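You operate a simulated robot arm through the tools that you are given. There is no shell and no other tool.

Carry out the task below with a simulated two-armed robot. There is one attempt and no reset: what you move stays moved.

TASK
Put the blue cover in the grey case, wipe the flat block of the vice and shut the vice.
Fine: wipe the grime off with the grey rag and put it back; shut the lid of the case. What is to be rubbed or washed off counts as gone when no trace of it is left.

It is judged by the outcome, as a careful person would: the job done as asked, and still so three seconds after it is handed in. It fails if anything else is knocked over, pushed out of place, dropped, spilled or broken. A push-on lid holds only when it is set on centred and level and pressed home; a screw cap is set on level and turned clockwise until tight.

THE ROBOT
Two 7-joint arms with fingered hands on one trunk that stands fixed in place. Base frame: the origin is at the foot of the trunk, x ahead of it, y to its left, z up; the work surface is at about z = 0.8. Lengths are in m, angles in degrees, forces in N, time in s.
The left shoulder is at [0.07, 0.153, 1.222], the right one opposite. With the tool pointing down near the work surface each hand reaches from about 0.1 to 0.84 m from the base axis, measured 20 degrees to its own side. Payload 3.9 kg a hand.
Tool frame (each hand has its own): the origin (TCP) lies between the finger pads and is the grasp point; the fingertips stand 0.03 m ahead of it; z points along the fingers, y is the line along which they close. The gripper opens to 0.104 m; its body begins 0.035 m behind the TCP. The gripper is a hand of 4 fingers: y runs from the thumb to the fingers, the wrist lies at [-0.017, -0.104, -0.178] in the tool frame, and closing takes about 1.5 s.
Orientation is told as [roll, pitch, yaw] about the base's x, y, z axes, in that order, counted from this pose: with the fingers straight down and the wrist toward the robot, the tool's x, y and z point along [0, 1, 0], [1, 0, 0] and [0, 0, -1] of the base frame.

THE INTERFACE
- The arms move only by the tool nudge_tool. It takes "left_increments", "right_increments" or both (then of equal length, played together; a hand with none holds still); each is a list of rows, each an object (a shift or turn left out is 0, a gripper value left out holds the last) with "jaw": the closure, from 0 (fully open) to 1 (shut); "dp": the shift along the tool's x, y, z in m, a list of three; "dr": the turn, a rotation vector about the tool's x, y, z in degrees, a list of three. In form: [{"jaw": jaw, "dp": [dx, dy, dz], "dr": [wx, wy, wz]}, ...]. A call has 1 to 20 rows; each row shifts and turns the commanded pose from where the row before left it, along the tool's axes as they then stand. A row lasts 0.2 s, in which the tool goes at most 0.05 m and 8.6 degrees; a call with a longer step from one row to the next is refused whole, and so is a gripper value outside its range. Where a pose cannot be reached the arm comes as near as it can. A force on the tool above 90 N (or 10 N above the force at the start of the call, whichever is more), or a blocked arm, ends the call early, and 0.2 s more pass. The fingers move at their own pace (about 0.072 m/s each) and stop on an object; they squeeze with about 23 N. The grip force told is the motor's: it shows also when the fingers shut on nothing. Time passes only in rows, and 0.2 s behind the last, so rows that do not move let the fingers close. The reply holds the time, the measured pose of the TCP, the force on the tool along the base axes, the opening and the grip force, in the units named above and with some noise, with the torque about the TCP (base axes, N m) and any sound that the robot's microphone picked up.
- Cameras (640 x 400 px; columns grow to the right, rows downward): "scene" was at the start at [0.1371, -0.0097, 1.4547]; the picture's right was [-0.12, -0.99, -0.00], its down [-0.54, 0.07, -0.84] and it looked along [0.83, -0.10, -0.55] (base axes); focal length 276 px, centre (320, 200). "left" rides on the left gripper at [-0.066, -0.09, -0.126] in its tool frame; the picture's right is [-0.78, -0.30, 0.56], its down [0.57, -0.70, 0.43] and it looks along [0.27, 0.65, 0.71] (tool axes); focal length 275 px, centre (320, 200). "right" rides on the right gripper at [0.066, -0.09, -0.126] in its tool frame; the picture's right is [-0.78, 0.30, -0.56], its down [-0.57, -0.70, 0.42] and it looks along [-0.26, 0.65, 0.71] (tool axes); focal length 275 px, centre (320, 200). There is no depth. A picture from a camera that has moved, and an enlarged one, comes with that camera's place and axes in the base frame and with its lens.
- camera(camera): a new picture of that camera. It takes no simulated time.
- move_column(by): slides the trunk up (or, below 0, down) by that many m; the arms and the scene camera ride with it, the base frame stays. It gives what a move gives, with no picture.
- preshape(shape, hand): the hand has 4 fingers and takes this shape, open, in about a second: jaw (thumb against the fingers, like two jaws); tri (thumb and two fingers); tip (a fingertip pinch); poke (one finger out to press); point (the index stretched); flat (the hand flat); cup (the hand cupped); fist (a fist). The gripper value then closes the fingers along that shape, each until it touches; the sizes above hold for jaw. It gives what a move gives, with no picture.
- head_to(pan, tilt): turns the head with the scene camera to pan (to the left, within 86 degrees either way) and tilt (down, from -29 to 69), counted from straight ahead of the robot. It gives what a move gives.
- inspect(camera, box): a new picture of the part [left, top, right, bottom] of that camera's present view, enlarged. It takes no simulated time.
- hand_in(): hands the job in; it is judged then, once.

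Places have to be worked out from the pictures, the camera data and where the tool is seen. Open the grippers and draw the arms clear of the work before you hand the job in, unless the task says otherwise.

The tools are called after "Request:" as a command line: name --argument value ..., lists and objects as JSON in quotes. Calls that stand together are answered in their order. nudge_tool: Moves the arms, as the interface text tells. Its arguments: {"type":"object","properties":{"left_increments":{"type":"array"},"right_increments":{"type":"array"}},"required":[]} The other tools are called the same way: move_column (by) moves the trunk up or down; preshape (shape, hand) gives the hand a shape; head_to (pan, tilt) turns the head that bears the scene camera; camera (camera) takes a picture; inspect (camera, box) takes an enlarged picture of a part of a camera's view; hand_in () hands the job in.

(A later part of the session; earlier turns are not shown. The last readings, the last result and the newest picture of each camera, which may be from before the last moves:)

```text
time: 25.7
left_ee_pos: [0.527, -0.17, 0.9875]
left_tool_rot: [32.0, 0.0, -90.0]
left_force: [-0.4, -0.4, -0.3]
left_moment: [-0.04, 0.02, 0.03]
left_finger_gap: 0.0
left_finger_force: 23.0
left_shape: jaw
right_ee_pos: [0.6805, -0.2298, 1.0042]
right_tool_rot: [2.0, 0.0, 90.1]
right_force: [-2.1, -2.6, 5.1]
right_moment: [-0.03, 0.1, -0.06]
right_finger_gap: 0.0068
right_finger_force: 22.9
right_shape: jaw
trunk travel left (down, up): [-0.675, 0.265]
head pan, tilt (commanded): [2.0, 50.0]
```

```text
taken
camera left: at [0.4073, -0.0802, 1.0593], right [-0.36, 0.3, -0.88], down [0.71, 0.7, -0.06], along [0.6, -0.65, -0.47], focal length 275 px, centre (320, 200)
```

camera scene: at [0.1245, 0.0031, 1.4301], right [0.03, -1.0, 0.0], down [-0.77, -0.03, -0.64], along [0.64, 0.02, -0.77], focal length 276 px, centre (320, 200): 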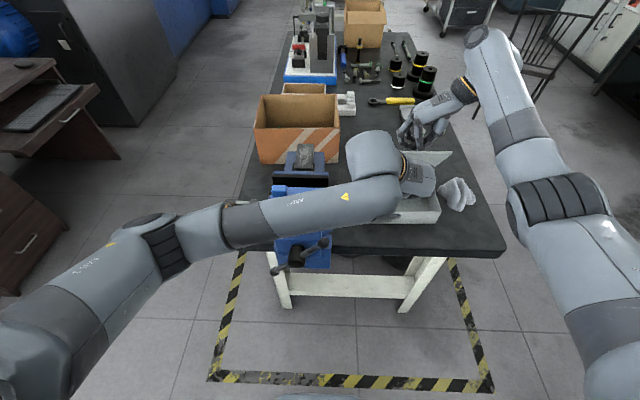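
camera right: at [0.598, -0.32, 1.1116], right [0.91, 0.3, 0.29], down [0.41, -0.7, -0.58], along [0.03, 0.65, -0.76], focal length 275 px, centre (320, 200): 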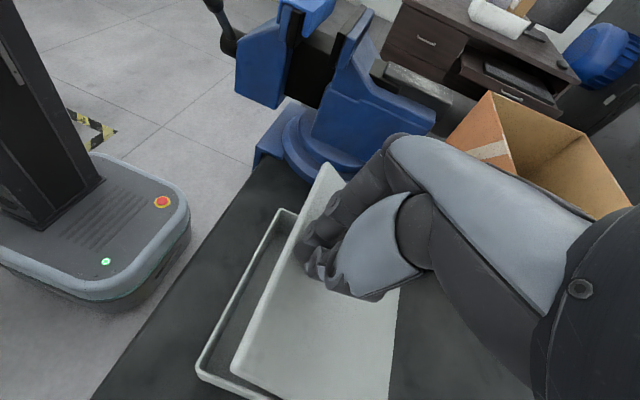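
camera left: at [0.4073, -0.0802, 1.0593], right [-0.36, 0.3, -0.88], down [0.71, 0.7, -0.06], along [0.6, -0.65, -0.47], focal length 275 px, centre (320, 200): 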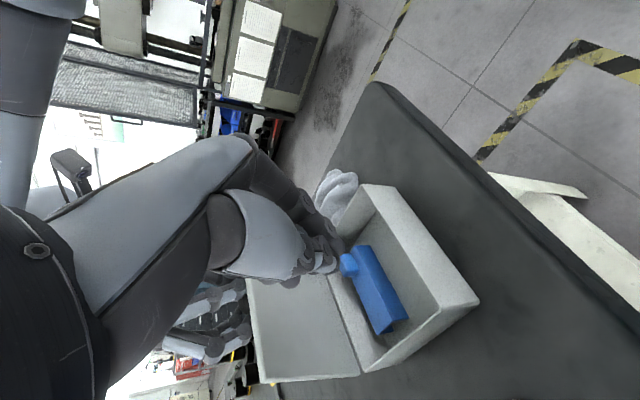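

Force readings are clean and the left hand is in front of the open lid. I'll move it forward to close on the lid's underside, slowing near contact.

Request:
nudge_tool --left_increments '[{"dp": [0.0226, 0, 0.0141]}, {"dp": [0.0226, 0, 0.0141]}, {"dp": [0.017, 0, 0.0106]}, {"dp": [0.0085, 0, 0.0053]}, {}]'

Request:
camera --camera "scene"

Request:
camera --camera "left"

```text
time: 26.9
left_ee_pos: [0.6139, -0.169, 0.991]
left_tool_rot: [32.0, -0.1, -90.1]
left_force: [-16.4, -3.0, -1.0]
left_moment: [0.0, 0.02, -0.02]
left_finger_gap: 0.0002
left_finger_force: 23.1
left_shape: jaw
right_ee_pos: [0.6806, -0.2278, 1.0056]
right_tool_rot: [1.7, 0.0, 90.1]
right_force: [16.0, 0.0, 7.5]
right_moment: [0.09, -0.37, -0.24]
right_finger_gap: 0.0066
right_finger_force: 22.9
right_shape: jaw
trunk travel left (down, up): [-0.675, 0.265]
head pan, tilt (commanded): [2.0, 50.0]
```

```text
taken
camera scene: at [0.1244, 0.0042, 1.4302], right [0.04, -1.0, 0.0], down [-0.77, -0.03, -0.64], along [0.64, 0.02, -0.77], focal length 276 px, centre (320, 200)
```

scene: 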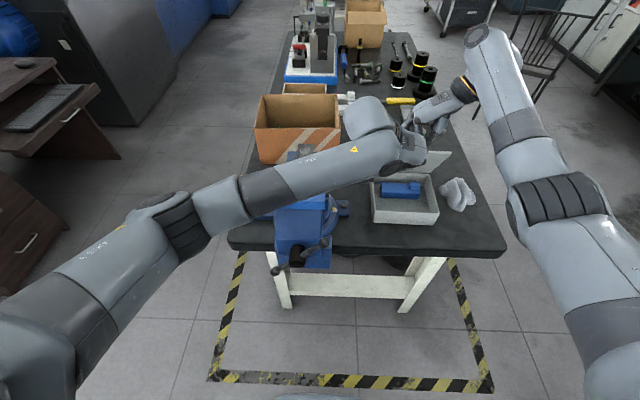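

```text
taken
camera left: at [0.4933, -0.0792, 1.0626], right [-0.36, 0.3, -0.88], down [0.71, 0.7, -0.06], along [0.6, -0.65, -0.47], focal length 275 px, centre (320, 200)
```

left: 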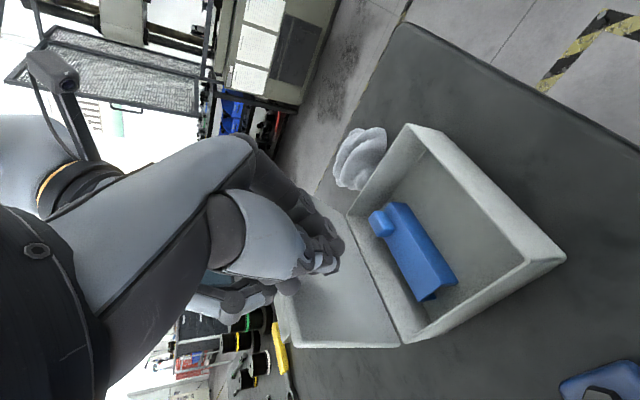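

The left hand is now supporting the lid. I'll back it off a touch and open the right hand to release the knob, then lift the right hand straight up.

Request:
nudge_tool --left_increments '[{"dp": [-0.003, 0, -0.0018]}, {}, {}, {}, {}, {}, {}, {}, {}]' --right_increments '[{}, {"jaw": 0}, {}, {}, {}, {}, {}, {}, {}]'

Request:
inspect --camera "scene" --box '[330, 80, 480, 230]'

Request:
camera --camera "left"

Request:
camera --camera "right"

```text
time: 28.9
left_ee_pos: [0.6125, -0.1686, 0.9909]
left_tool_rot: [32.0, 0.0, -90.0]
left_force: [-0.3, 0.4, 2.2]
left_moment: [0.01, -0.11, 0.02]
left_finger_gap: 0.0
left_finger_force: 22.8
left_shape: jaw
right_ee_pos: [0.6812, -0.2283, 1.003]
right_tool_rot: [2.2, 0.0, 90.2]
right_force: [0.9, 2.4, -6.2]
right_moment: [-0.43, -0.02, 0.07]
right_finger_gap: 0.1014
right_finger_force: 0.1
right_shape: jaw
trunk travel left (down, up): [-0.675, 0.265]
head pan, tilt (commanded): [2.0, 50.0]
```

```text
2.67 times, centred on (405, 155) of scene
camera zoom: at [0.1266, 0.0042, 1.4299], right [0.03, -1.0, 0.0], down [-0.77, -0.03, -0.64], along [0.64, 0.02, -0.77], focal length 736 px, centre (93, 320)
```

zoom: 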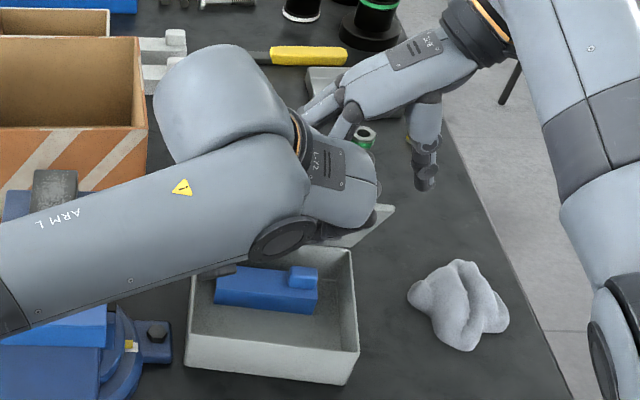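

```text
taken
camera left: at [0.4928, -0.0787, 1.0618], right [-0.36, 0.3, -0.88], down [0.71, 0.7, -0.06], along [0.6, -0.65, -0.47], focal length 275 px, centre (320, 200)
```

left: 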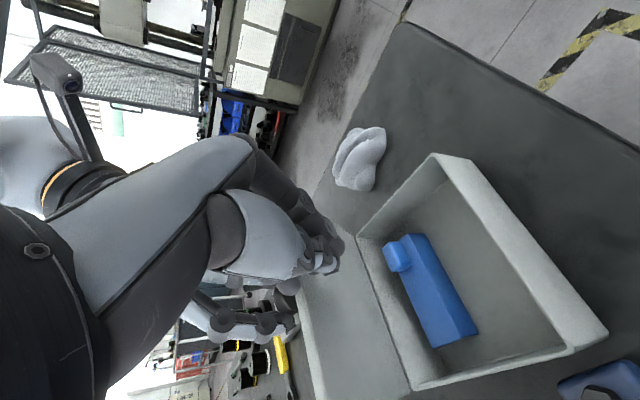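

```text
taken
camera right: at [0.6201, -0.3184, 1.1313], right [0.8, 0.3, 0.53], down [0.56, -0.7, -0.45], along [0.24, 0.65, -0.72], focal length 275 px, centre (320, 200)
```

right: 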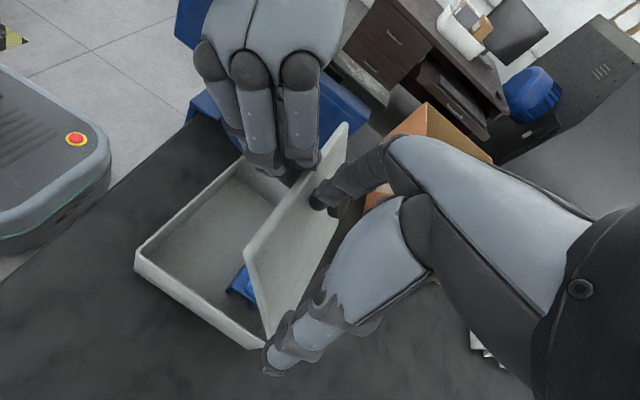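

Opening the right hand pushed the knob sideways, and the case slid about 5 cm to the left. I need to see where the right fingers are relative to the knob before moving anything.

Request:
inspect --camera "right" --box '[180, 100, 460, 380]'

Request:
head_to --pan -20 --tilt 45

Request:
inspect --camera "scene" --box '[240, 110, 400, 230]'

Request:
inspect --camera "left" --box '[180, 180, 420, 400]'

```text
1.43 times, centred on (320, 240) of right
camera zoom: at [0.6201, -0.3184, 1.1313], right [0.8, 0.3, 0.53], down [0.56, -0.7, -0.45], along [0.24, 0.65, -0.72], focal length 393 px, centre (320, 143)
```

zoom: 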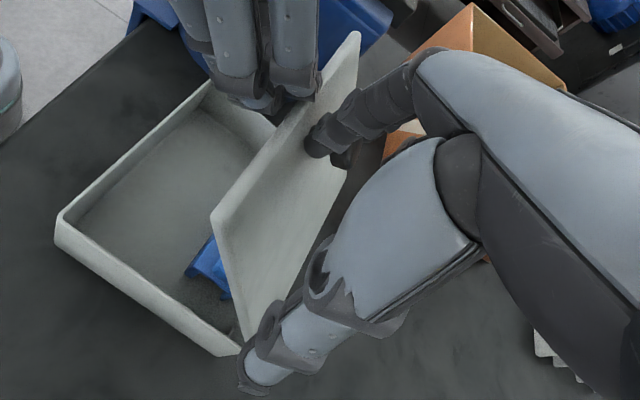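

```text
time: 29.8
left_ee_pos: [0.6133, -0.1685, 0.9909]
left_tool_rot: [31.9, 0.0, -90.0]
left_force: [-1.4, -0.5, 3.3]
left_moment: [0.0, -0.13, 0.02]
left_finger_gap: 0.0
left_finger_force: 23.3
left_shape: jaw
right_ee_pos: [0.6811, -0.2281, 1.0026]
right_tool_rot: [2.1, 0.0, 90.1]
right_force: [1.4, 2.9, -5.6]
right_moment: [-0.41, 0.02, 0.03]
right_finger_gap: 0.1017
right_finger_force: 0.1
right_shape: jaw
trunk travel left (down, up): [-0.675, 0.265]
head pan, tilt (commanded): [-20.0, 45.0]
```

```text
3.33 times, centred on (320, 170) of scene
camera zoom: at [0.126, -0.0262, 1.4369], right [-0.34, -0.94, 0.0], down [-0.67, 0.24, -0.71], along [0.66, -0.24, -0.71], focal length 920 px, centre (320, 300)
```

zoom: 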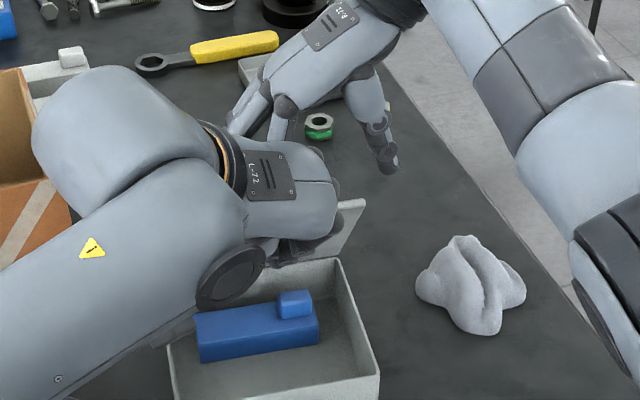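

```text
1.82 times, centred on (300, 290) of left
camera zoom: at [0.4928, -0.0787, 1.0618], right [-0.36, 0.3, -0.88], down [0.71, 0.7, -0.06], along [0.6, -0.65, -0.47], focal length 500 px, centre (356, 36)
```

zoom: 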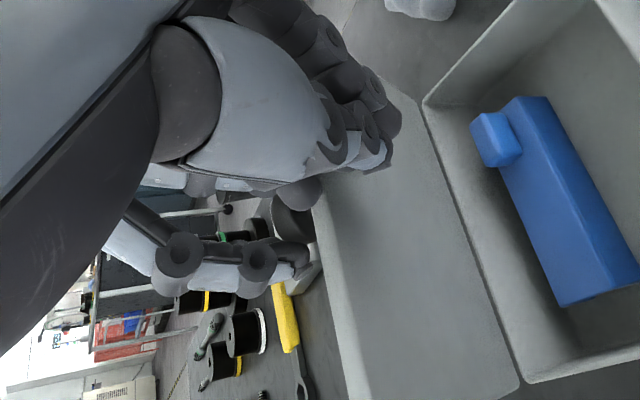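

The right index finger appears to sit beside the knob's stem and to have carried it left as it opened. Lifting straight up should free it, so I'll ease slightly right and then raise the right hand slowly while the left supports the lid.

Request:
nudge_tool --right_increments '[{"dp": [0, -0.006, 0]}, {"dp": [0, 0, -0.005]}, {"dp": [0, 0, -0.005]}, {}]'

Request:
inspect --camera "scene" --box '[240, 110, 400, 230]'

Request:
inspect --camera "right" --box '[180, 100, 460, 380]'

```text
time: 30.8
left_ee_pos: [0.6135, -0.169, 0.9907]
left_tool_rot: [31.9, -0.1, -90.0]
left_force: [0.1, 0.4, 0.6]
left_moment: [0.04, 0.0, 0.03]
left_finger_gap: 0.0
left_finger_force: 22.7
left_shape: jaw
right_ee_pos: [0.6799, -0.2354, 1.0125]
right_tool_rot: [2.0, -0.1, 90.0]
right_force: [0.5, 1.9, 0.7]
right_moment: [0.08, -0.02, 0.02]
right_finger_gap: 0.104
right_finger_force: 0.0
right_shape: jaw
trunk travel left (down, up): [-0.675, 0.265]
head pan, tilt (commanded): [-20.0, 45.0]
```

```text
3.33 times, centred on (320, 170) of scene
camera zoom: at [0.1251, -0.0263, 1.437], right [-0.34, -0.94, 0.0], down [-0.66, 0.24, -0.71], along [0.66, -0.24, -0.71], focal length 920 px, centre (320, 300)
```

zoom: 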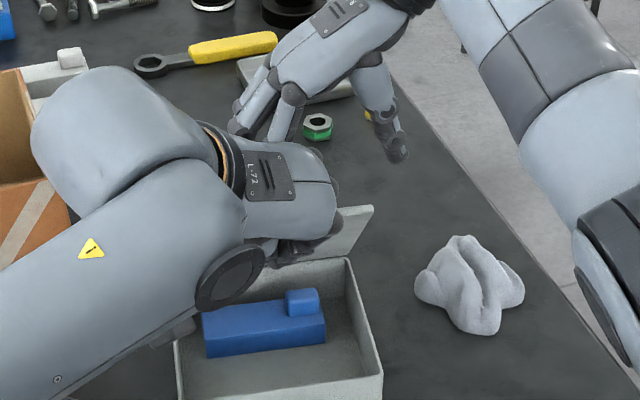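

```text
1.43 times, centred on (320, 240) of right
camera zoom: at [0.6191, -0.3254, 1.1411], right [0.79, 0.3, 0.53], down [0.56, -0.7, -0.44], along [0.24, 0.65, -0.72], focal length 393 px, centre (320, 143)
```

zoom: 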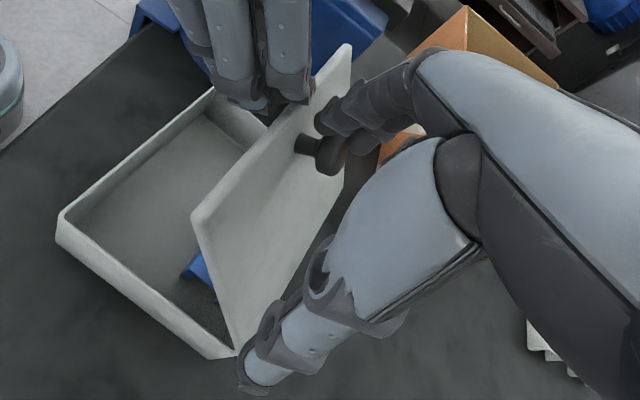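

Now I can see the knob just right of the right hand's fingers and free of them, and both hands read near-zero force. I'll use those fingers to draw the case back right by about 5 cm to where it was sideways.

Request:
nudge_tool --right_increments '[{"dp": [0, -0.009, 0]}, {"dp": [0, -0.009, 0]}, {"dp": [0, -0.009, 0]}, {"dp": [0, -0.009, 0]}, {"dp": [0, -0.009, 0]}, {"dp": [0, -0.009, 0]}, {}]'

Request:
inspect --camera "scene" --box '[240, 110, 400, 230]'

Request:
inspect --camera "right" --box '[180, 100, 460, 380]'

```text
time: 32.4
left_ee_pos: [0.6131, -0.1691, 0.9909]
left_tool_rot: [31.9, 0.0, -90.0]
left_force: [0.3, 0.0, 0.1]
left_moment: [0.0, -0.02, 0.01]
left_finger_gap: 0.0003
left_finger_force: 23.0
left_shape: jaw
right_ee_pos: [0.6807, -0.2886, 1.014]
right_tool_rot: [2.0, 0.0, 90.0]
right_force: [-0.8, -0.8, 0.4]
right_moment: [-0.02, -0.04, 0.03]
right_finger_gap: 0.1037
right_finger_force: 0.0
right_shape: jaw
trunk travel left (down, up): [-0.675, 0.265]
head pan, tilt (commanded): [-20.0, 45.0]
```

```text
3.33 times, centred on (320, 170) of scene
camera zoom: at [0.1253, -0.0268, 1.4369], right [-0.34, -0.94, 0.0], down [-0.66, 0.24, -0.71], along [0.66, -0.24, -0.71], focal length 920 px, centre (320, 300)
```

zoom: 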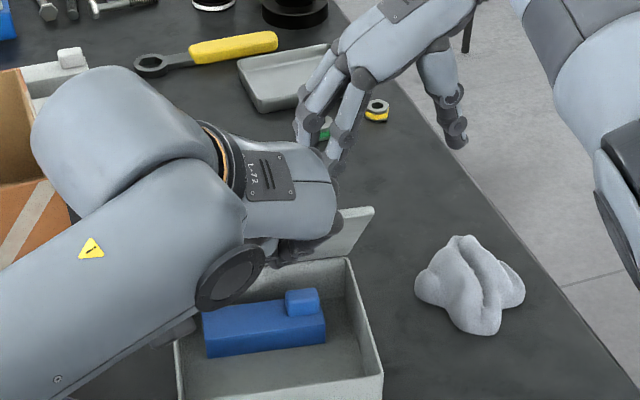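

```text
1.43 times, centred on (320, 240) of right
camera zoom: at [0.6193, -0.3792, 1.1421], right [0.79, 0.3, 0.53], down [0.56, -0.7, -0.44], along [0.24, 0.65, -0.72], focal length 393 px, centre (320, 143)
```

zoom: 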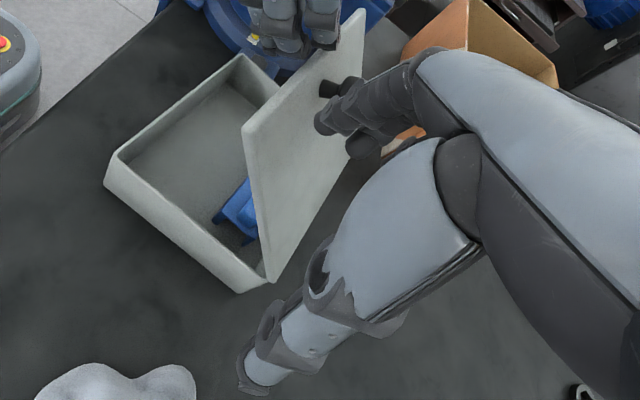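

The fingers slid past the knob and the case stayed, so the right hand is now completely free. I'll raise it and move it off to the right, then push the lid past vertical with the left.

Request:
nudge_tool --right_increments '[{"dp": [0, 0, -0.03]}, {"dp": [0, 0, -0.035]}, {"dp": [0, 0, -0.035]}, {"dp": [0.02, -0.02, -0.01]}, {"dp": [0.02, -0.03, 0]}, {"dp": [0.02, -0.03, 0]}, {"dp": [0.02, -0.03, 0]}, {}]'

Request:
camera --camera "left"

Request:
camera --camera "right"

Request:
camera --camera "scene"

```text
time: 34.2
left_ee_pos: [0.6136, -0.1693, 0.9903]
left_tool_rot: [31.9, 0.0, -90.0]
left_force: [-0.8, 0.3, 0.6]
left_moment: [0.01, 0.0, 0.01]
left_finger_gap: 0.0001
left_finger_force: 22.6
left_shape: jaw
right_ee_pos: [0.6657, -0.3169, 1.1242]
right_tool_rot: [2.1, -0.1, 90.1]
right_force: [0.6, -0.8, -0.1]
right_moment: [0.02, -0.04, -0.02]
right_finger_gap: 0.1037
right_finger_force: 0.0
right_shape: jaw
right hand out of reach, approached as far as the arm can: row 4, 5, 6, 7
trunk travel left (down, up): [-0.675, 0.265]
head pan, tilt (commanded): [-20.0, 45.0]
```

```text
taken
camera left: at [0.4924, -0.0792, 1.0619], right [-0.36, 0.3, -0.88], down [0.71, 0.7, -0.06], along [0.6, -0.65, -0.47], focal length 275 px, centre (320, 200)
```

left: 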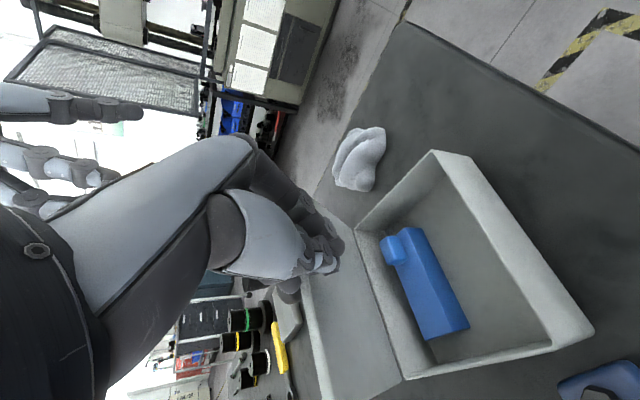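

```text
taken
camera right: at [0.6042, -0.4078, 1.2514], right [0.8, 0.3, 0.53], down [0.56, -0.7, -0.45], along [0.24, 0.65, -0.72], focal length 275 px, centre (320, 200)
```

right: 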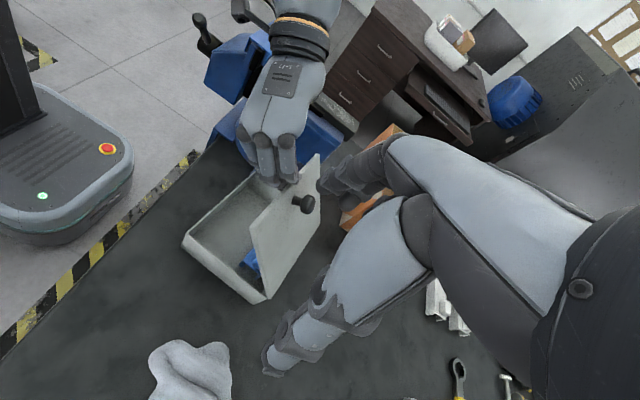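

```text
taken
camera scene: at [0.1255, -0.0271, 1.4369], right [-0.34, -0.94, 0.0], down [-0.66, 0.24, -0.71], along [0.66, -0.24, -0.71], focal length 276 px, centre (320, 200)
```

scene: 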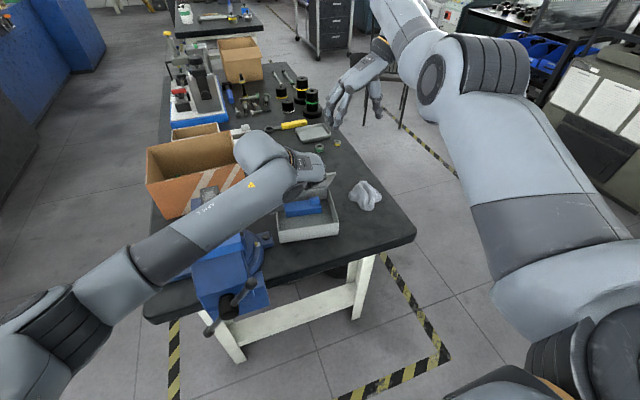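

The right arm is clear and the lid rests against the left hand. I'll push it forward over the hinge with the left hand, rising slightly.

Request:
nudge_tool --left_increments '[{"dp": [0.0127, 0, 0.0057]}, {"dp": [0.0127, 0, 0.0057]}, {"dp": [0.0127, 0, 0.0057]}, {"dp": [0.0127, 0, 0.0057]}, {}]'

Request:
camera --camera "right"

Request:
camera --camera "left"

```text
time: 35.4
left_ee_pos: [0.6616, -0.1698, 1.0047]
left_tool_rot: [32.6, -0.2, -90.1]
left_force: [-9.8, -5.6, 30.4]
left_moment: [0.03, -0.85, -0.2]
left_finger_gap: 0.0
left_finger_force: 23.3
left_shape: jaw
right_ee_pos: [0.659, -0.3157, 1.1275]
right_tool_rot: [1.8, 0.0, 90.1]
right_force: [-0.3, 0.1, -0.7]
right_moment: [-0.03, -0.03, 0.01]
right_finger_gap: 0.1039
right_finger_force: 0.1
right_shape: jaw
trunk travel left (down, up): [-0.675, 0.265]
head pan, tilt (commanded): [-20.0, 45.0]
```

```text
taken
camera right: at [0.5973, -0.4067, 1.2554], right [0.79, 0.3, 0.53], down [0.56, -0.7, -0.44], along [0.24, 0.65, -0.72], focal length 275 px, centre (320, 200)
```

right: 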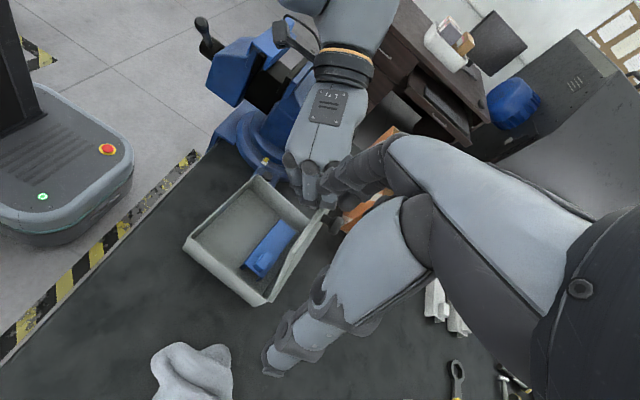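

```text
taken
camera left: at [0.5402, -0.0787, 1.0734], right [-0.35, 0.29, -0.89], down [0.71, 0.7, -0.05], along [0.61, -0.65, -0.46], focal length 275 px, centre (320, 200)
```

left: 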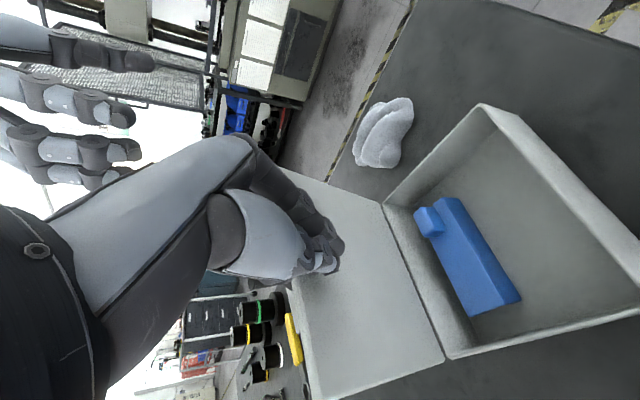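

The lid is now about upright and its top edge is pressing up on the left hand with about 30 N. I'll lift the hand to relieve that before pushing further.

Request:
nudge_tool --left_increments '[{"dp": [0.004, 0, -0.0066]}, {"dp": [0.004, 0, -0.0066]}, {"dp": [0.004, 0, -0.0066]}, {}]'

Request:
inspect --camera "right" --box '[160, 120, 400, 340]'

Request:
inspect --camera "left" --box '[240, 120, 480, 400]'

```text
time: 36.3
left_ee_pos: [0.6669, -0.1689, 1.0158]
left_tool_rot: [31.7, 0.2, -90.0]
left_force: [0.2, -0.6, -0.4]
left_moment: [-0.01, 0.0, 0.04]
left_finger_gap: 0.0
left_finger_force: 22.7
left_shape: jaw
right_ee_pos: [0.6649, -0.3195, 1.1242]
right_tool_rot: [2.1, -0.1, 89.9]
right_force: [0.5, 1.0, 0.0]
right_moment: [-0.03, 0.02, 0.01]
right_finger_gap: 0.104
right_finger_force: 0.1
right_shape: jaw
trunk travel left (down, up): [-0.675, 0.265]
head pan, tilt (commanded): [-20.0, 45.0]
stopped in row 4 (right hand): the arm was blocked; the commanded pose is now the measured one
```

```text
1.82 times, centred on (280, 230) of right
camera zoom: at [0.6032, -0.4096, 1.2511], right [0.8, 0.29, 0.53], down [0.56, -0.7, -0.45], along [0.24, 0.65, -0.72], focal length 500 px, centre (393, 146)
```

zoom: 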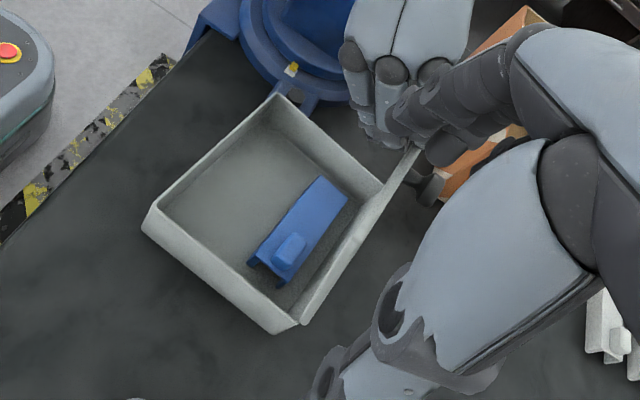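

```text
1.43 times, centred on (360, 260) of left
camera zoom: at [0.5462, -0.0802, 1.088], right [-0.37, 0.3, -0.88], down [0.71, 0.7, -0.06], along [0.6, -0.65, -0.47], focal length 393 px, centre (263, 114)
```

zoom: 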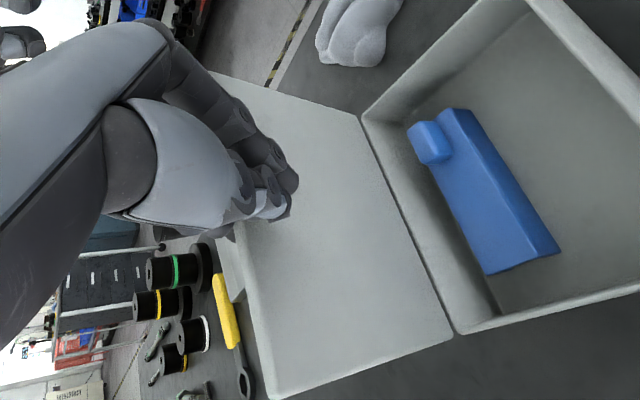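

Forces are back to zero and the lid is near upright. I'll push a few centimetres further to tip it past vertical.

Request:
nudge_tool --left_increments '[{"dp": [0.0085, 0, 0.0053]}, {"dp": [0.0085, 0, 0.0053]}, {"dp": [0.0085, 0, 0.0053]}, {"dp": [0.0085, 0, 0.0053]}, {}]'

Request:
inspect --camera "right" --box '[160, 120, 400, 340]'

Request:
inspect --camera "left" --box '[240, 120, 480, 400]'

```text
time: 37.5
left_ee_pos: [0.7053, -0.1686, 1.0175]
left_tool_rot: [31.9, 0.2, -90.0]
left_force: [0.7, -3.1, 13.6]
left_moment: [-0.01, -0.38, -0.04]
left_finger_gap: 0.0002
left_finger_force: 23.5
left_shape: jaw
right_ee_pos: [0.6626, -0.3181, 1.1254]
right_tool_rot: [2.0, 0.1, 89.9]
right_force: [-0.2, 0.9, 0.7]
right_moment: [-0.03, -0.04, -0.03]
right_finger_gap: 0.1036
right_finger_force: 0.1
right_shape: jaw
trunk travel left (down, up): [-0.675, 0.265]
head pan, tilt (commanded): [-20.0, 45.0]
```

```text
1.82 times, centred on (280, 230) of right
camera zoom: at [0.6008, -0.4084, 1.2532], right [0.8, 0.3, 0.53], down [0.56, -0.7, -0.44], along [0.24, 0.65, -0.72], focal length 500 px, centre (393, 146)
```

zoom: 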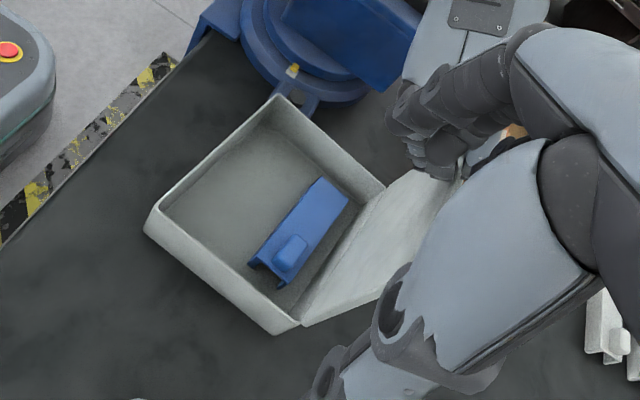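

```text
1.43 times, centred on (360, 260) of left
camera zoom: at [0.5846, -0.0783, 1.0891], right [-0.36, 0.3, -0.88], down [0.71, 0.7, -0.06], along [0.6, -0.65, -0.47], focal length 393 px, centre (263, 114)
```

zoom: 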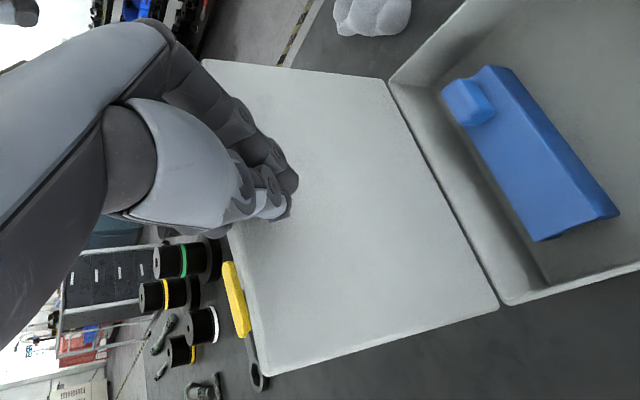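

The lid is now past vertical. I'll draw the left hand back and see whether the lid stays open.

Request:
nudge_tool --left_increments '[{"dp": [0.004, 0, -0.0066]}, {"dp": [-0.017, 0, -0.0106]}, {"dp": [-0.017, 0, -0.0106]}, {"dp": [-0.017, 0, -0.0106]}, {}]'

Request:
inspect --camera "right" --box '[160, 120, 400, 340]'

Request:
camera --camera "left"

```text
time: 38.7
left_ee_pos: [0.6478, -0.1692, 1.0238]
left_tool_rot: [31.6, 0.3, -89.9]
left_force: [0.1, 0.4, -0.3]
left_moment: [0.01, 0.01, 0.0]
left_finger_gap: 0.0
left_finger_force: 23.3
left_shape: jaw
right_ee_pos: [0.6646, -0.3207, 1.1241]
right_tool_rot: [2.1, 0.1, 90.1]
right_force: [-0.7, 0.7, -0.2]
right_moment: [-0.03, 0.0, 0.01]
right_finger_gap: 0.104
right_finger_force: 0.0
right_shape: jaw
trunk travel left (down, up): [-0.675, 0.265]
head pan, tilt (commanded): [-20.0, 45.0]
```

```text
1.82 times, centred on (280, 230) of right
camera zoom: at [0.6033, -0.4085, 1.2517], right [0.8, 0.3, 0.53], down [0.56, -0.7, -0.44], along [0.24, 0.65, -0.72], focal length 500 px, centre (393, 146)
```

zoom: 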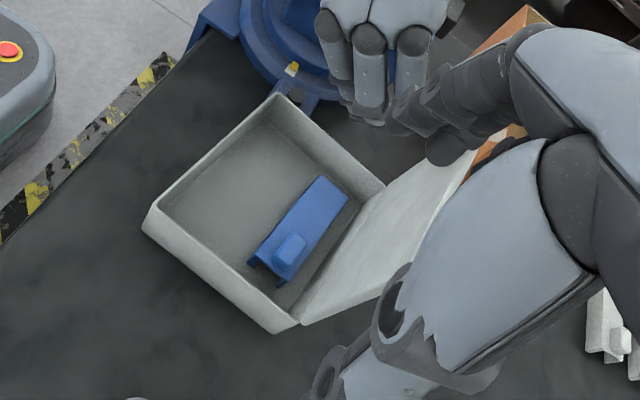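

```text
taken
camera left: at [0.526, -0.08, 1.0956], right [-0.37, 0.3, -0.88], down [0.71, 0.7, -0.06], along [0.6, -0.64, -0.47], focal length 275 px, centre (320, 200)
```

left: 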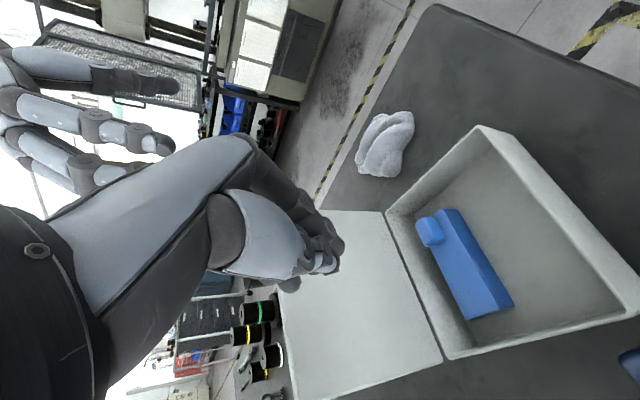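

The lid stays open on its own. Now I'll bring the left hand up and away, level it, and carry it back over toward the vice to fetch the cover.

Request:
nudge_tool --left_increments '[{"dp": [0.0018, 0, -0.0343]}, {"dp": [0.0018, 0, -0.0343]}, {"dp": [0.0018, 0, -0.0343]}, {"dp": [0.0018, 0, -0.0343]}, {"dp": [0.0018, 0, -0.0343]}, {"dp": [0.0018, 0, -0.0343]}, {"dr": [0, -8, 0]}, {"dr": [0, -8, 0]}, {"dr": [0, -8, 0]}, {"dr": [0, -8, 0]}, {"dp": [-0.008, -0.043, 0]}, {"dp": [-0.008, -0.043, 0]}, {"dp": [-0.008, -0.043, 0]}, {"dp": [-0.008, -0.043, 0]}, {"dp": [-0.008, -0.043, 0]}, {"dp": [-0.008, -0.043, 0]}, {}]'

Request:
camera --camera "scene"

```text
time: 42.3
left_ee_pos: [0.5016, 0.0865, 1.2046]
left_tool_rot: [-0.3, 0.4, -89.8]
left_force: [0.0, 0.2, -0.2]
left_moment: [0.03, 0.01, -0.03]
left_finger_gap: 0.0
left_finger_force: 23.4
left_shape: jaw
right_ee_pos: [0.6642, -0.3198, 1.1236]
right_tool_rot: [2.1, 0.0, 90.0]
right_force: [-0.3, 0.2, 0.3]
right_moment: [0.02, 0.0, 0.0]
right_finger_gap: 0.1039
right_finger_force: 0.2
right_shape: jaw
trunk travel left (down, up): [-0.675, 0.265]
head pan, tilt (commanded): [-20.0, 45.0]
```

```text
taken
camera scene: at [0.1255, -0.0277, 1.4369], right [-0.34, -0.94, 0.0], down [-0.66, 0.24, -0.71], along [0.66, -0.24, -0.71], focal length 276 px, centre (320, 200)
```

scene: 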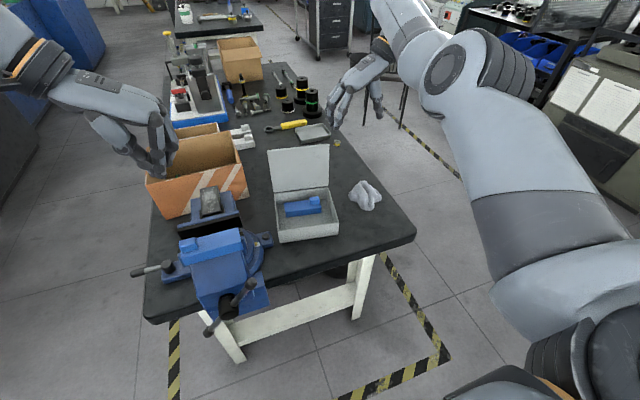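

The case stands open. Now I'll rotate the left hand back to yaw 0 so the fingers close across the thin side of the tab, and set a half-open jaw.

Request:
nudge_tool --left_increments '[{"jaw": 0.5, "dr": [0, 0, -8.2]}, {"dr": [0, 0, -8.2]}, {"dr": [0, 0, -8.2]}, {"dr": [0, 0, -8.2]}, {"dr": [0, 0, -8.2]}, {"dr": [0, 0, -8.2]}, {"dr": [0, 0, -8.2]}, {"dr": [0, 0, -8.2]}, {"dr": [0, 0, -8.2]}, {"dr": [0, 0, -8.2]}, {"dr": [0, 0, -7.8]}, {"dr": [0, 0.3, 0]}]'

Request:
head_to --pan 8 --tilt 45

Request:
camera --camera "scene"

Request:
camera --camera "left"

```text
time: 44.9
left_ee_pos: [0.4993, 0.0897, 1.2073]
left_tool_rot: [0.6, 0.4, 0.0]
left_force: [-0.7, 0.4, 0.0]
left_moment: [0.0, -0.02, -0.04]
left_finger_gap: 0.0519
left_finger_force: 0.0
left_shape: jaw
right_ee_pos: [0.6656, -0.319, 1.1243]
right_tool_rot: [2.1, 0.1, 90.0]
right_force: [0.6, -0.4, 0.2]
right_moment: [0.0, 0.0, 0.01]
right_finger_gap: 0.1038
right_finger_force: 0.0
right_shape: jaw
trunk travel left (down, up): [-0.675, 0.265]
head pan, tilt (commanded): [-20.0, 45.0]
```

```text
time: 45.9
left_ee_pos: [0.4993, 0.0885, 1.2063]
left_tool_rot: [0.6, 0.4, -0.1]
left_force: [-0.1, 1.2, -0.6]
left_moment: [0.01, 0.01, 0.01]
left_finger_gap: 0.0519
left_finger_force: 0.1
left_shape: jaw
right_ee_pos: [0.6645, -0.318, 1.1233]
right_tool_rot: [2.0, 0.1, 90.1]
right_force: [-0.4, 0.3, 0.3]
right_moment: [-0.02, -0.01, 0.02]
right_finger_gap: 0.1037
right_finger_force: 0.0
right_shape: jaw
trunk travel left (down, up): [-0.675, 0.265]
head pan, tilt (commanded): [8.0, 45.0]
```

```text
taken
camera scene: at [0.1294, 0.0122, 1.4369], right [0.14, -0.99, 0.0], down [-0.7, -0.1, -0.71], along [0.7, 0.1, -0.71], focal length 276 px, centre (320, 200)
```

scene: 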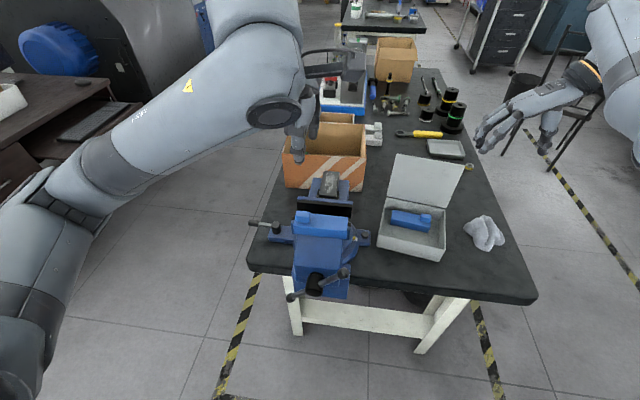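

```text
taken
camera left: at [0.4116, 0.0217, 1.3317], right [-0.3, -0.77, -0.56], down [-0.7, 0.58, -0.41], along [0.64, 0.27, -0.72], focal length 275 px, centre (320, 200)
```

left: 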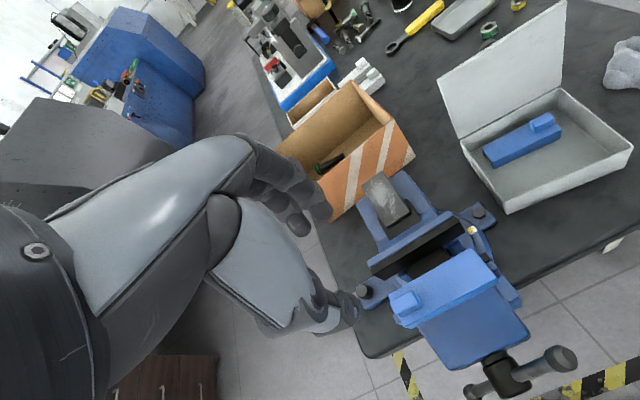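

This view shows the handle, cover and case well; I place the handle hub at about (0.404, 0.06, 0.90), with its bar about 0.18 m long. I'll enlarge the cover and tab here to refine the grasp point.

Request:
inspect --camera "left" --box '[340, 220, 560, 400]'

Request:
inspect --camera "scene" --box '[280, 190, 370, 250]'

Request:
inspect --camera "scene" --box '[360, 140, 520, 270]'

```text
2.22 times, centred on (450, 310) of left
camera zoom: at [0.4116, 0.0217, 1.3317], right [-0.3, -0.77, -0.56], down [-0.7, 0.58, -0.41], along [0.64, 0.27, -0.72], focal length 612 px, centre (31, -44)
```

zoom: 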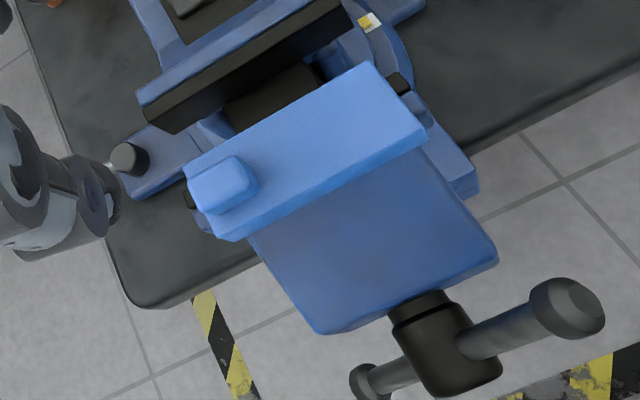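

```text
6.67 times, centred on (325, 220) of scene
camera zoom: at [0.1294, 0.0122, 1.4369], right [0.14, -0.99, 0.0], down [-0.7, -0.1, -0.71], along [0.7, 0.1, -0.71], focal length 1840 px, centre (287, 67)
```

zoom: 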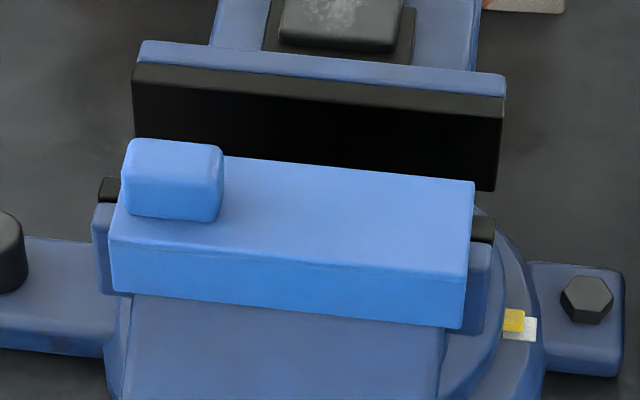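

```text
3.08 times, centred on (440, 205) of scene
camera zoom: at [0.1294, 0.0122, 1.4369], right [0.14, -0.99, 0.0], down [-0.7, -0.1, -0.71], along [0.7, 0.1, -0.71], focal length 849 px, centre (-49, 185)
```

zoom: 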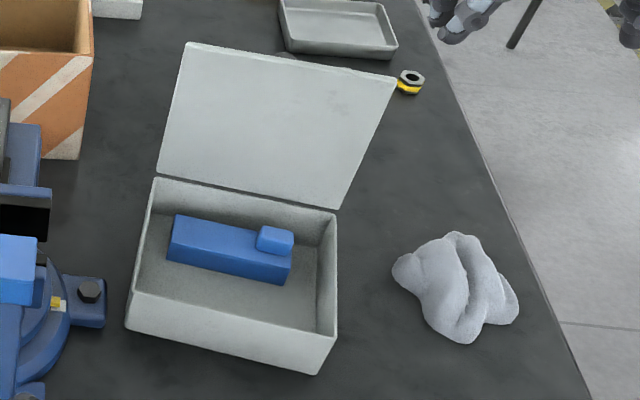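

The tab centre comes out at about (0.4995, 0.098), with its top at z≈1.016, so the hand is already lined up above it. I'll lower to just above the tab and check.

Request:
nudge_tool --left_increments '[{"dp": [0, 0, 0.033]}, {"dp": [0, 0, 0.033]}, {"dp": [0, 0, 0.033]}, {"dp": [0, 0, 0.031]}, {"dp": [0, 0, 0.018]}, {}]'

Request:
inspect --camera "scene" --box '[260, 160, 380, 250]'

Request:
camera --camera "left"

```text
time: 47.2
left_ee_pos: [0.4976, 0.0893, 1.0596]
left_tool_rot: [0.6, 0.4, -0.1]
left_force: [-0.1, 0.5, -0.3]
left_moment: [-0.04, 0.0, 0.0]
left_finger_gap: 0.0518
left_finger_force: 0.0
left_shape: jaw
right_ee_pos: [0.6636, -0.3183, 1.1232]
right_tool_rot: [2.1, 0.0, 90.0]
right_force: [-0.1, -0.5, -1.2]
right_moment: [-0.01, 0.03, 0.0]
right_finger_gap: 0.1038
right_finger_force: 0.0
right_shape: jaw
trunk travel left (down, up): [-0.675, 0.265]
head pan, tilt (commanded): [8.0, 45.0]
```

```text
4.44 times, centred on (320, 205) of scene
camera zoom: at [0.1293, 0.0123, 1.4369], right [0.14, -0.99, 0.0], down [-0.7, -0.1, -0.71], along [0.7, 0.1, -0.71], focal length 1227 px, centre (320, 178)
```

zoom: 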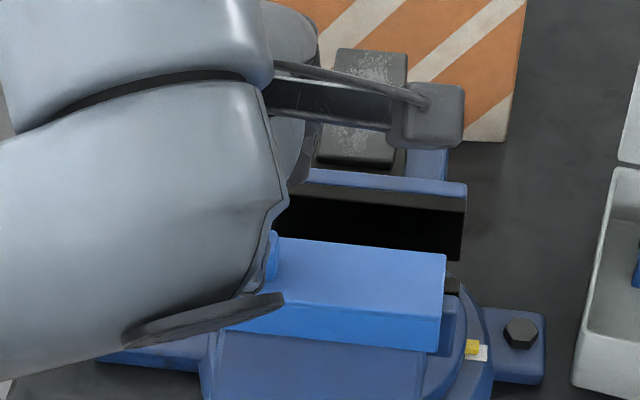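

```text
taken
camera left: at [0.4103, 0.0219, 1.1843], right [-0.3, -0.77, -0.56], down [-0.7, 0.58, -0.41], along [0.64, 0.27, -0.72], focal length 275 px, centre (320, 200)
```

left: 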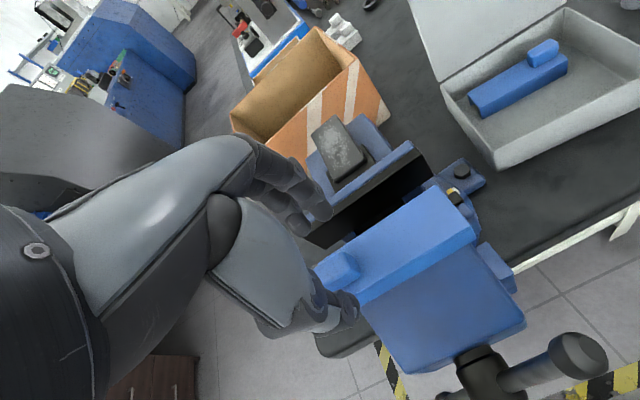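

I'll enlarge the left camera to verify the tab lies between thumb and fingers.

Request:
inspect --camera "left" --box '[270, 180, 430, 330]'

```text
2.67 times, centred on (350, 255) of left
camera zoom: at [0.4103, 0.0219, 1.1843], right [-0.3, -0.77, -0.56], down [-0.7, 0.58, -0.41], along [0.64, 0.27, -0.72], focal length 734 px, centre (240, 53)
```

zoom: 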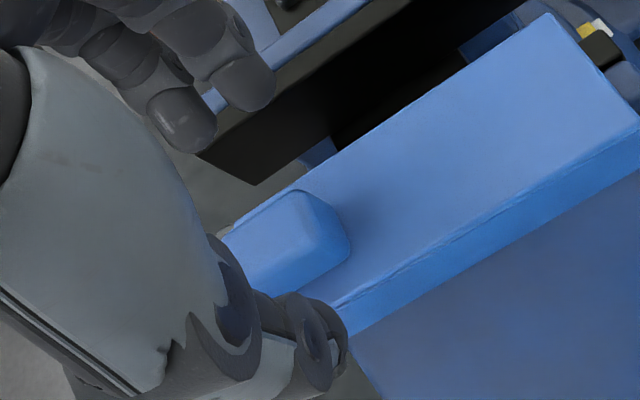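

The tab is between the thumb and the fingers as intended. I'll descend with small guarded steps until the fingertips are just above the cover's top.

Request:
nudge_tool --left_increments '[{"dp": [0, 0, 0.012]}, {"dp": [0, 0, 0.008]}, {"dp": [0, 0, 0.004]}, {"dp": [0, 0, 0.002]}, {}]'

Request:
inspect --camera "left" --box '[270, 180, 430, 330]'

```text
time: 48.5
left_ee_pos: [0.499, 0.0893, 1.0328]
left_tool_rot: [0.6, 0.4, 0.0]
left_force: [-0.5, -0.4, -0.8]
left_moment: [0.0, 0.03, -0.01]
left_finger_gap: 0.052
left_finger_force: 0.0
left_shape: jaw
right_ee_pos: [0.6636, -0.3195, 1.1245]
right_tool_rot: [2.0, 0.0, 90.1]
right_force: [-0.6, 0.5, 0.4]
right_moment: [-0.02, -0.03, 0.03]
right_finger_gap: 0.104
right_finger_force: 0.2
right_shape: jaw
trunk travel left (down, up): [-0.675, 0.265]
head pan, tilt (commanded): [8.0, 45.0]
```

```text
2.67 times, centred on (350, 255) of left
camera zoom: at [0.4102, 0.023, 1.1575], right [-0.3, -0.77, -0.56], down [-0.7, 0.58, -0.41], along [0.64, 0.27, -0.72], focal length 734 px, centre (240, 53)
```

zoom: 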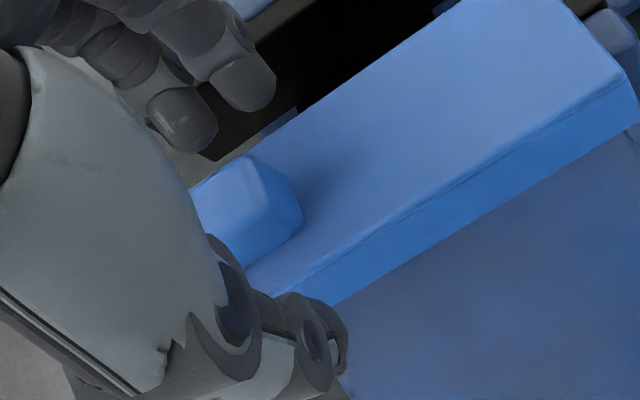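

The thumb and middle finger line up with the tab but the outer finger is at its right edge. I'll shift 8 mm left, then close.

Request:
nudge_tool --left_increments '[{"dp": [0.008, 0, 0]}, {"dp": [0, 0, 0.001]}, {"jaw": 1}, {}, {}, {}, {}, {}]'

Request:
inspect --camera "left" --box '[270, 180, 430, 330]'

```text
time: 50.2
left_ee_pos: [0.4967, 0.0979, 1.0335]
left_tool_rot: [0.6, 0.2, 0.0]
left_force: [1.2, -0.4, 9.9]
left_moment: [0.03, -0.18, 0.09]
left_finger_gap: 0.0231
left_finger_force: 23.1
left_shape: jaw
right_ee_pos: [0.6633, -0.3192, 1.1245]
right_tool_rot: [2.1, 0.0, 90.0]
right_force: [0.7, 0.0, -0.2]
right_moment: [0.02, -0.01, -0.01]
right_finger_gap: 0.104
right_finger_force: 0.1
right_shape: jaw
trunk travel left (down, up): [-0.675, 0.265]
head pan, tilt (commanded): [8.0, 45.0]
```

```text
2.67 times, centred on (350, 255) of left
camera zoom: at [0.4088, 0.0308, 1.1581], right [-0.3, -0.77, -0.56], down [-0.7, 0.58, -0.42], along [0.65, 0.27, -0.71], focal length 734 px, centre (240, 53)
```

zoom: 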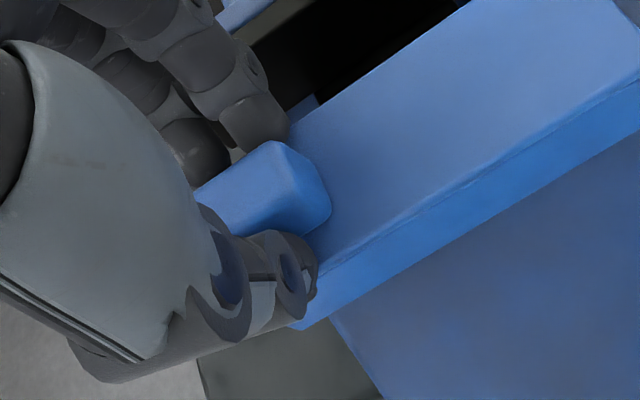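

The tab is held between two fingers and the thumb, with a 23 mm gap and 23 N. I'll lift slowly and watch that the cover comes off cleanly.

Request:
nudge_tool --left_increments '[{"dp": [0, 0, -0.005]}, {"dp": [0, 0, -0.008]}, {"dp": [0, 0, -0.01]}, {"dp": [0, 0, -0.01]}, {"dp": [0, 0, -0.012]}, {}]'

Request:
camera --camera "left"

Request:
camera --camera "scene"

```text
time: 51.6
left_ee_pos: [0.4986, 0.0976, 1.0768]
left_tool_rot: [0.6, 0.4, -0.1]
left_force: [1.3, 0.3, -1.2]
left_moment: [0.03, 0.01, 0.01]
left_finger_gap: 0.0221
left_finger_force: 23.0
left_shape: jaw
right_ee_pos: [0.6649, -0.3191, 1.1234]
right_tool_rot: [2.1, 0.1, 90.0]
right_force: [-0.6, 0.1, -0.5]
right_moment: [-0.02, 0.0, -0.01]
right_finger_gap: 0.1039
right_finger_force: 0.1
right_shape: jaw
trunk travel left (down, up): [-0.675, 0.265]
head pan, tilt (commanded): [8.0, 45.0]
```

```text
taken
camera left: at [0.4106, 0.0294, 1.2023], right [-0.3, -0.77, -0.56], down [-0.7, 0.58, -0.41], along [0.64, 0.27, -0.72], focal length 275 px, centre (320, 200)
```

left: 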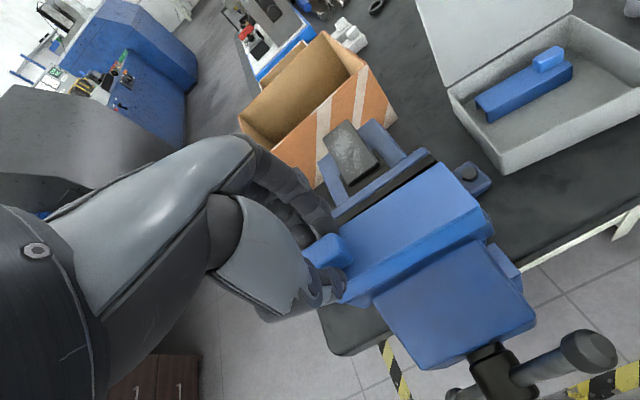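

```text
taken
camera scene: at [0.1295, 0.0125, 1.4369], right [0.14, -0.99, 0.0], down [-0.7, -0.1, -0.71], along [0.7, 0.1, -0.71], focal length 276 px, centre (320, 200)
```

scene: 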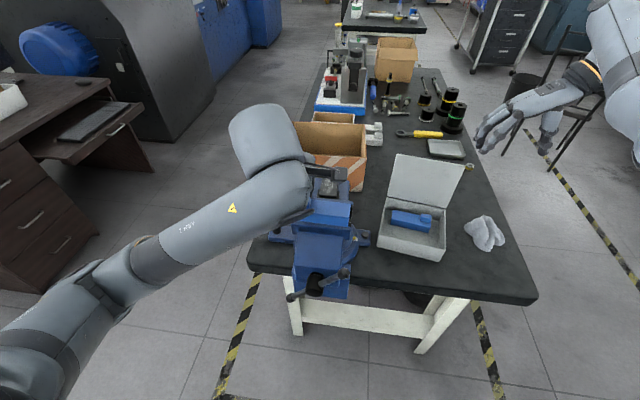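

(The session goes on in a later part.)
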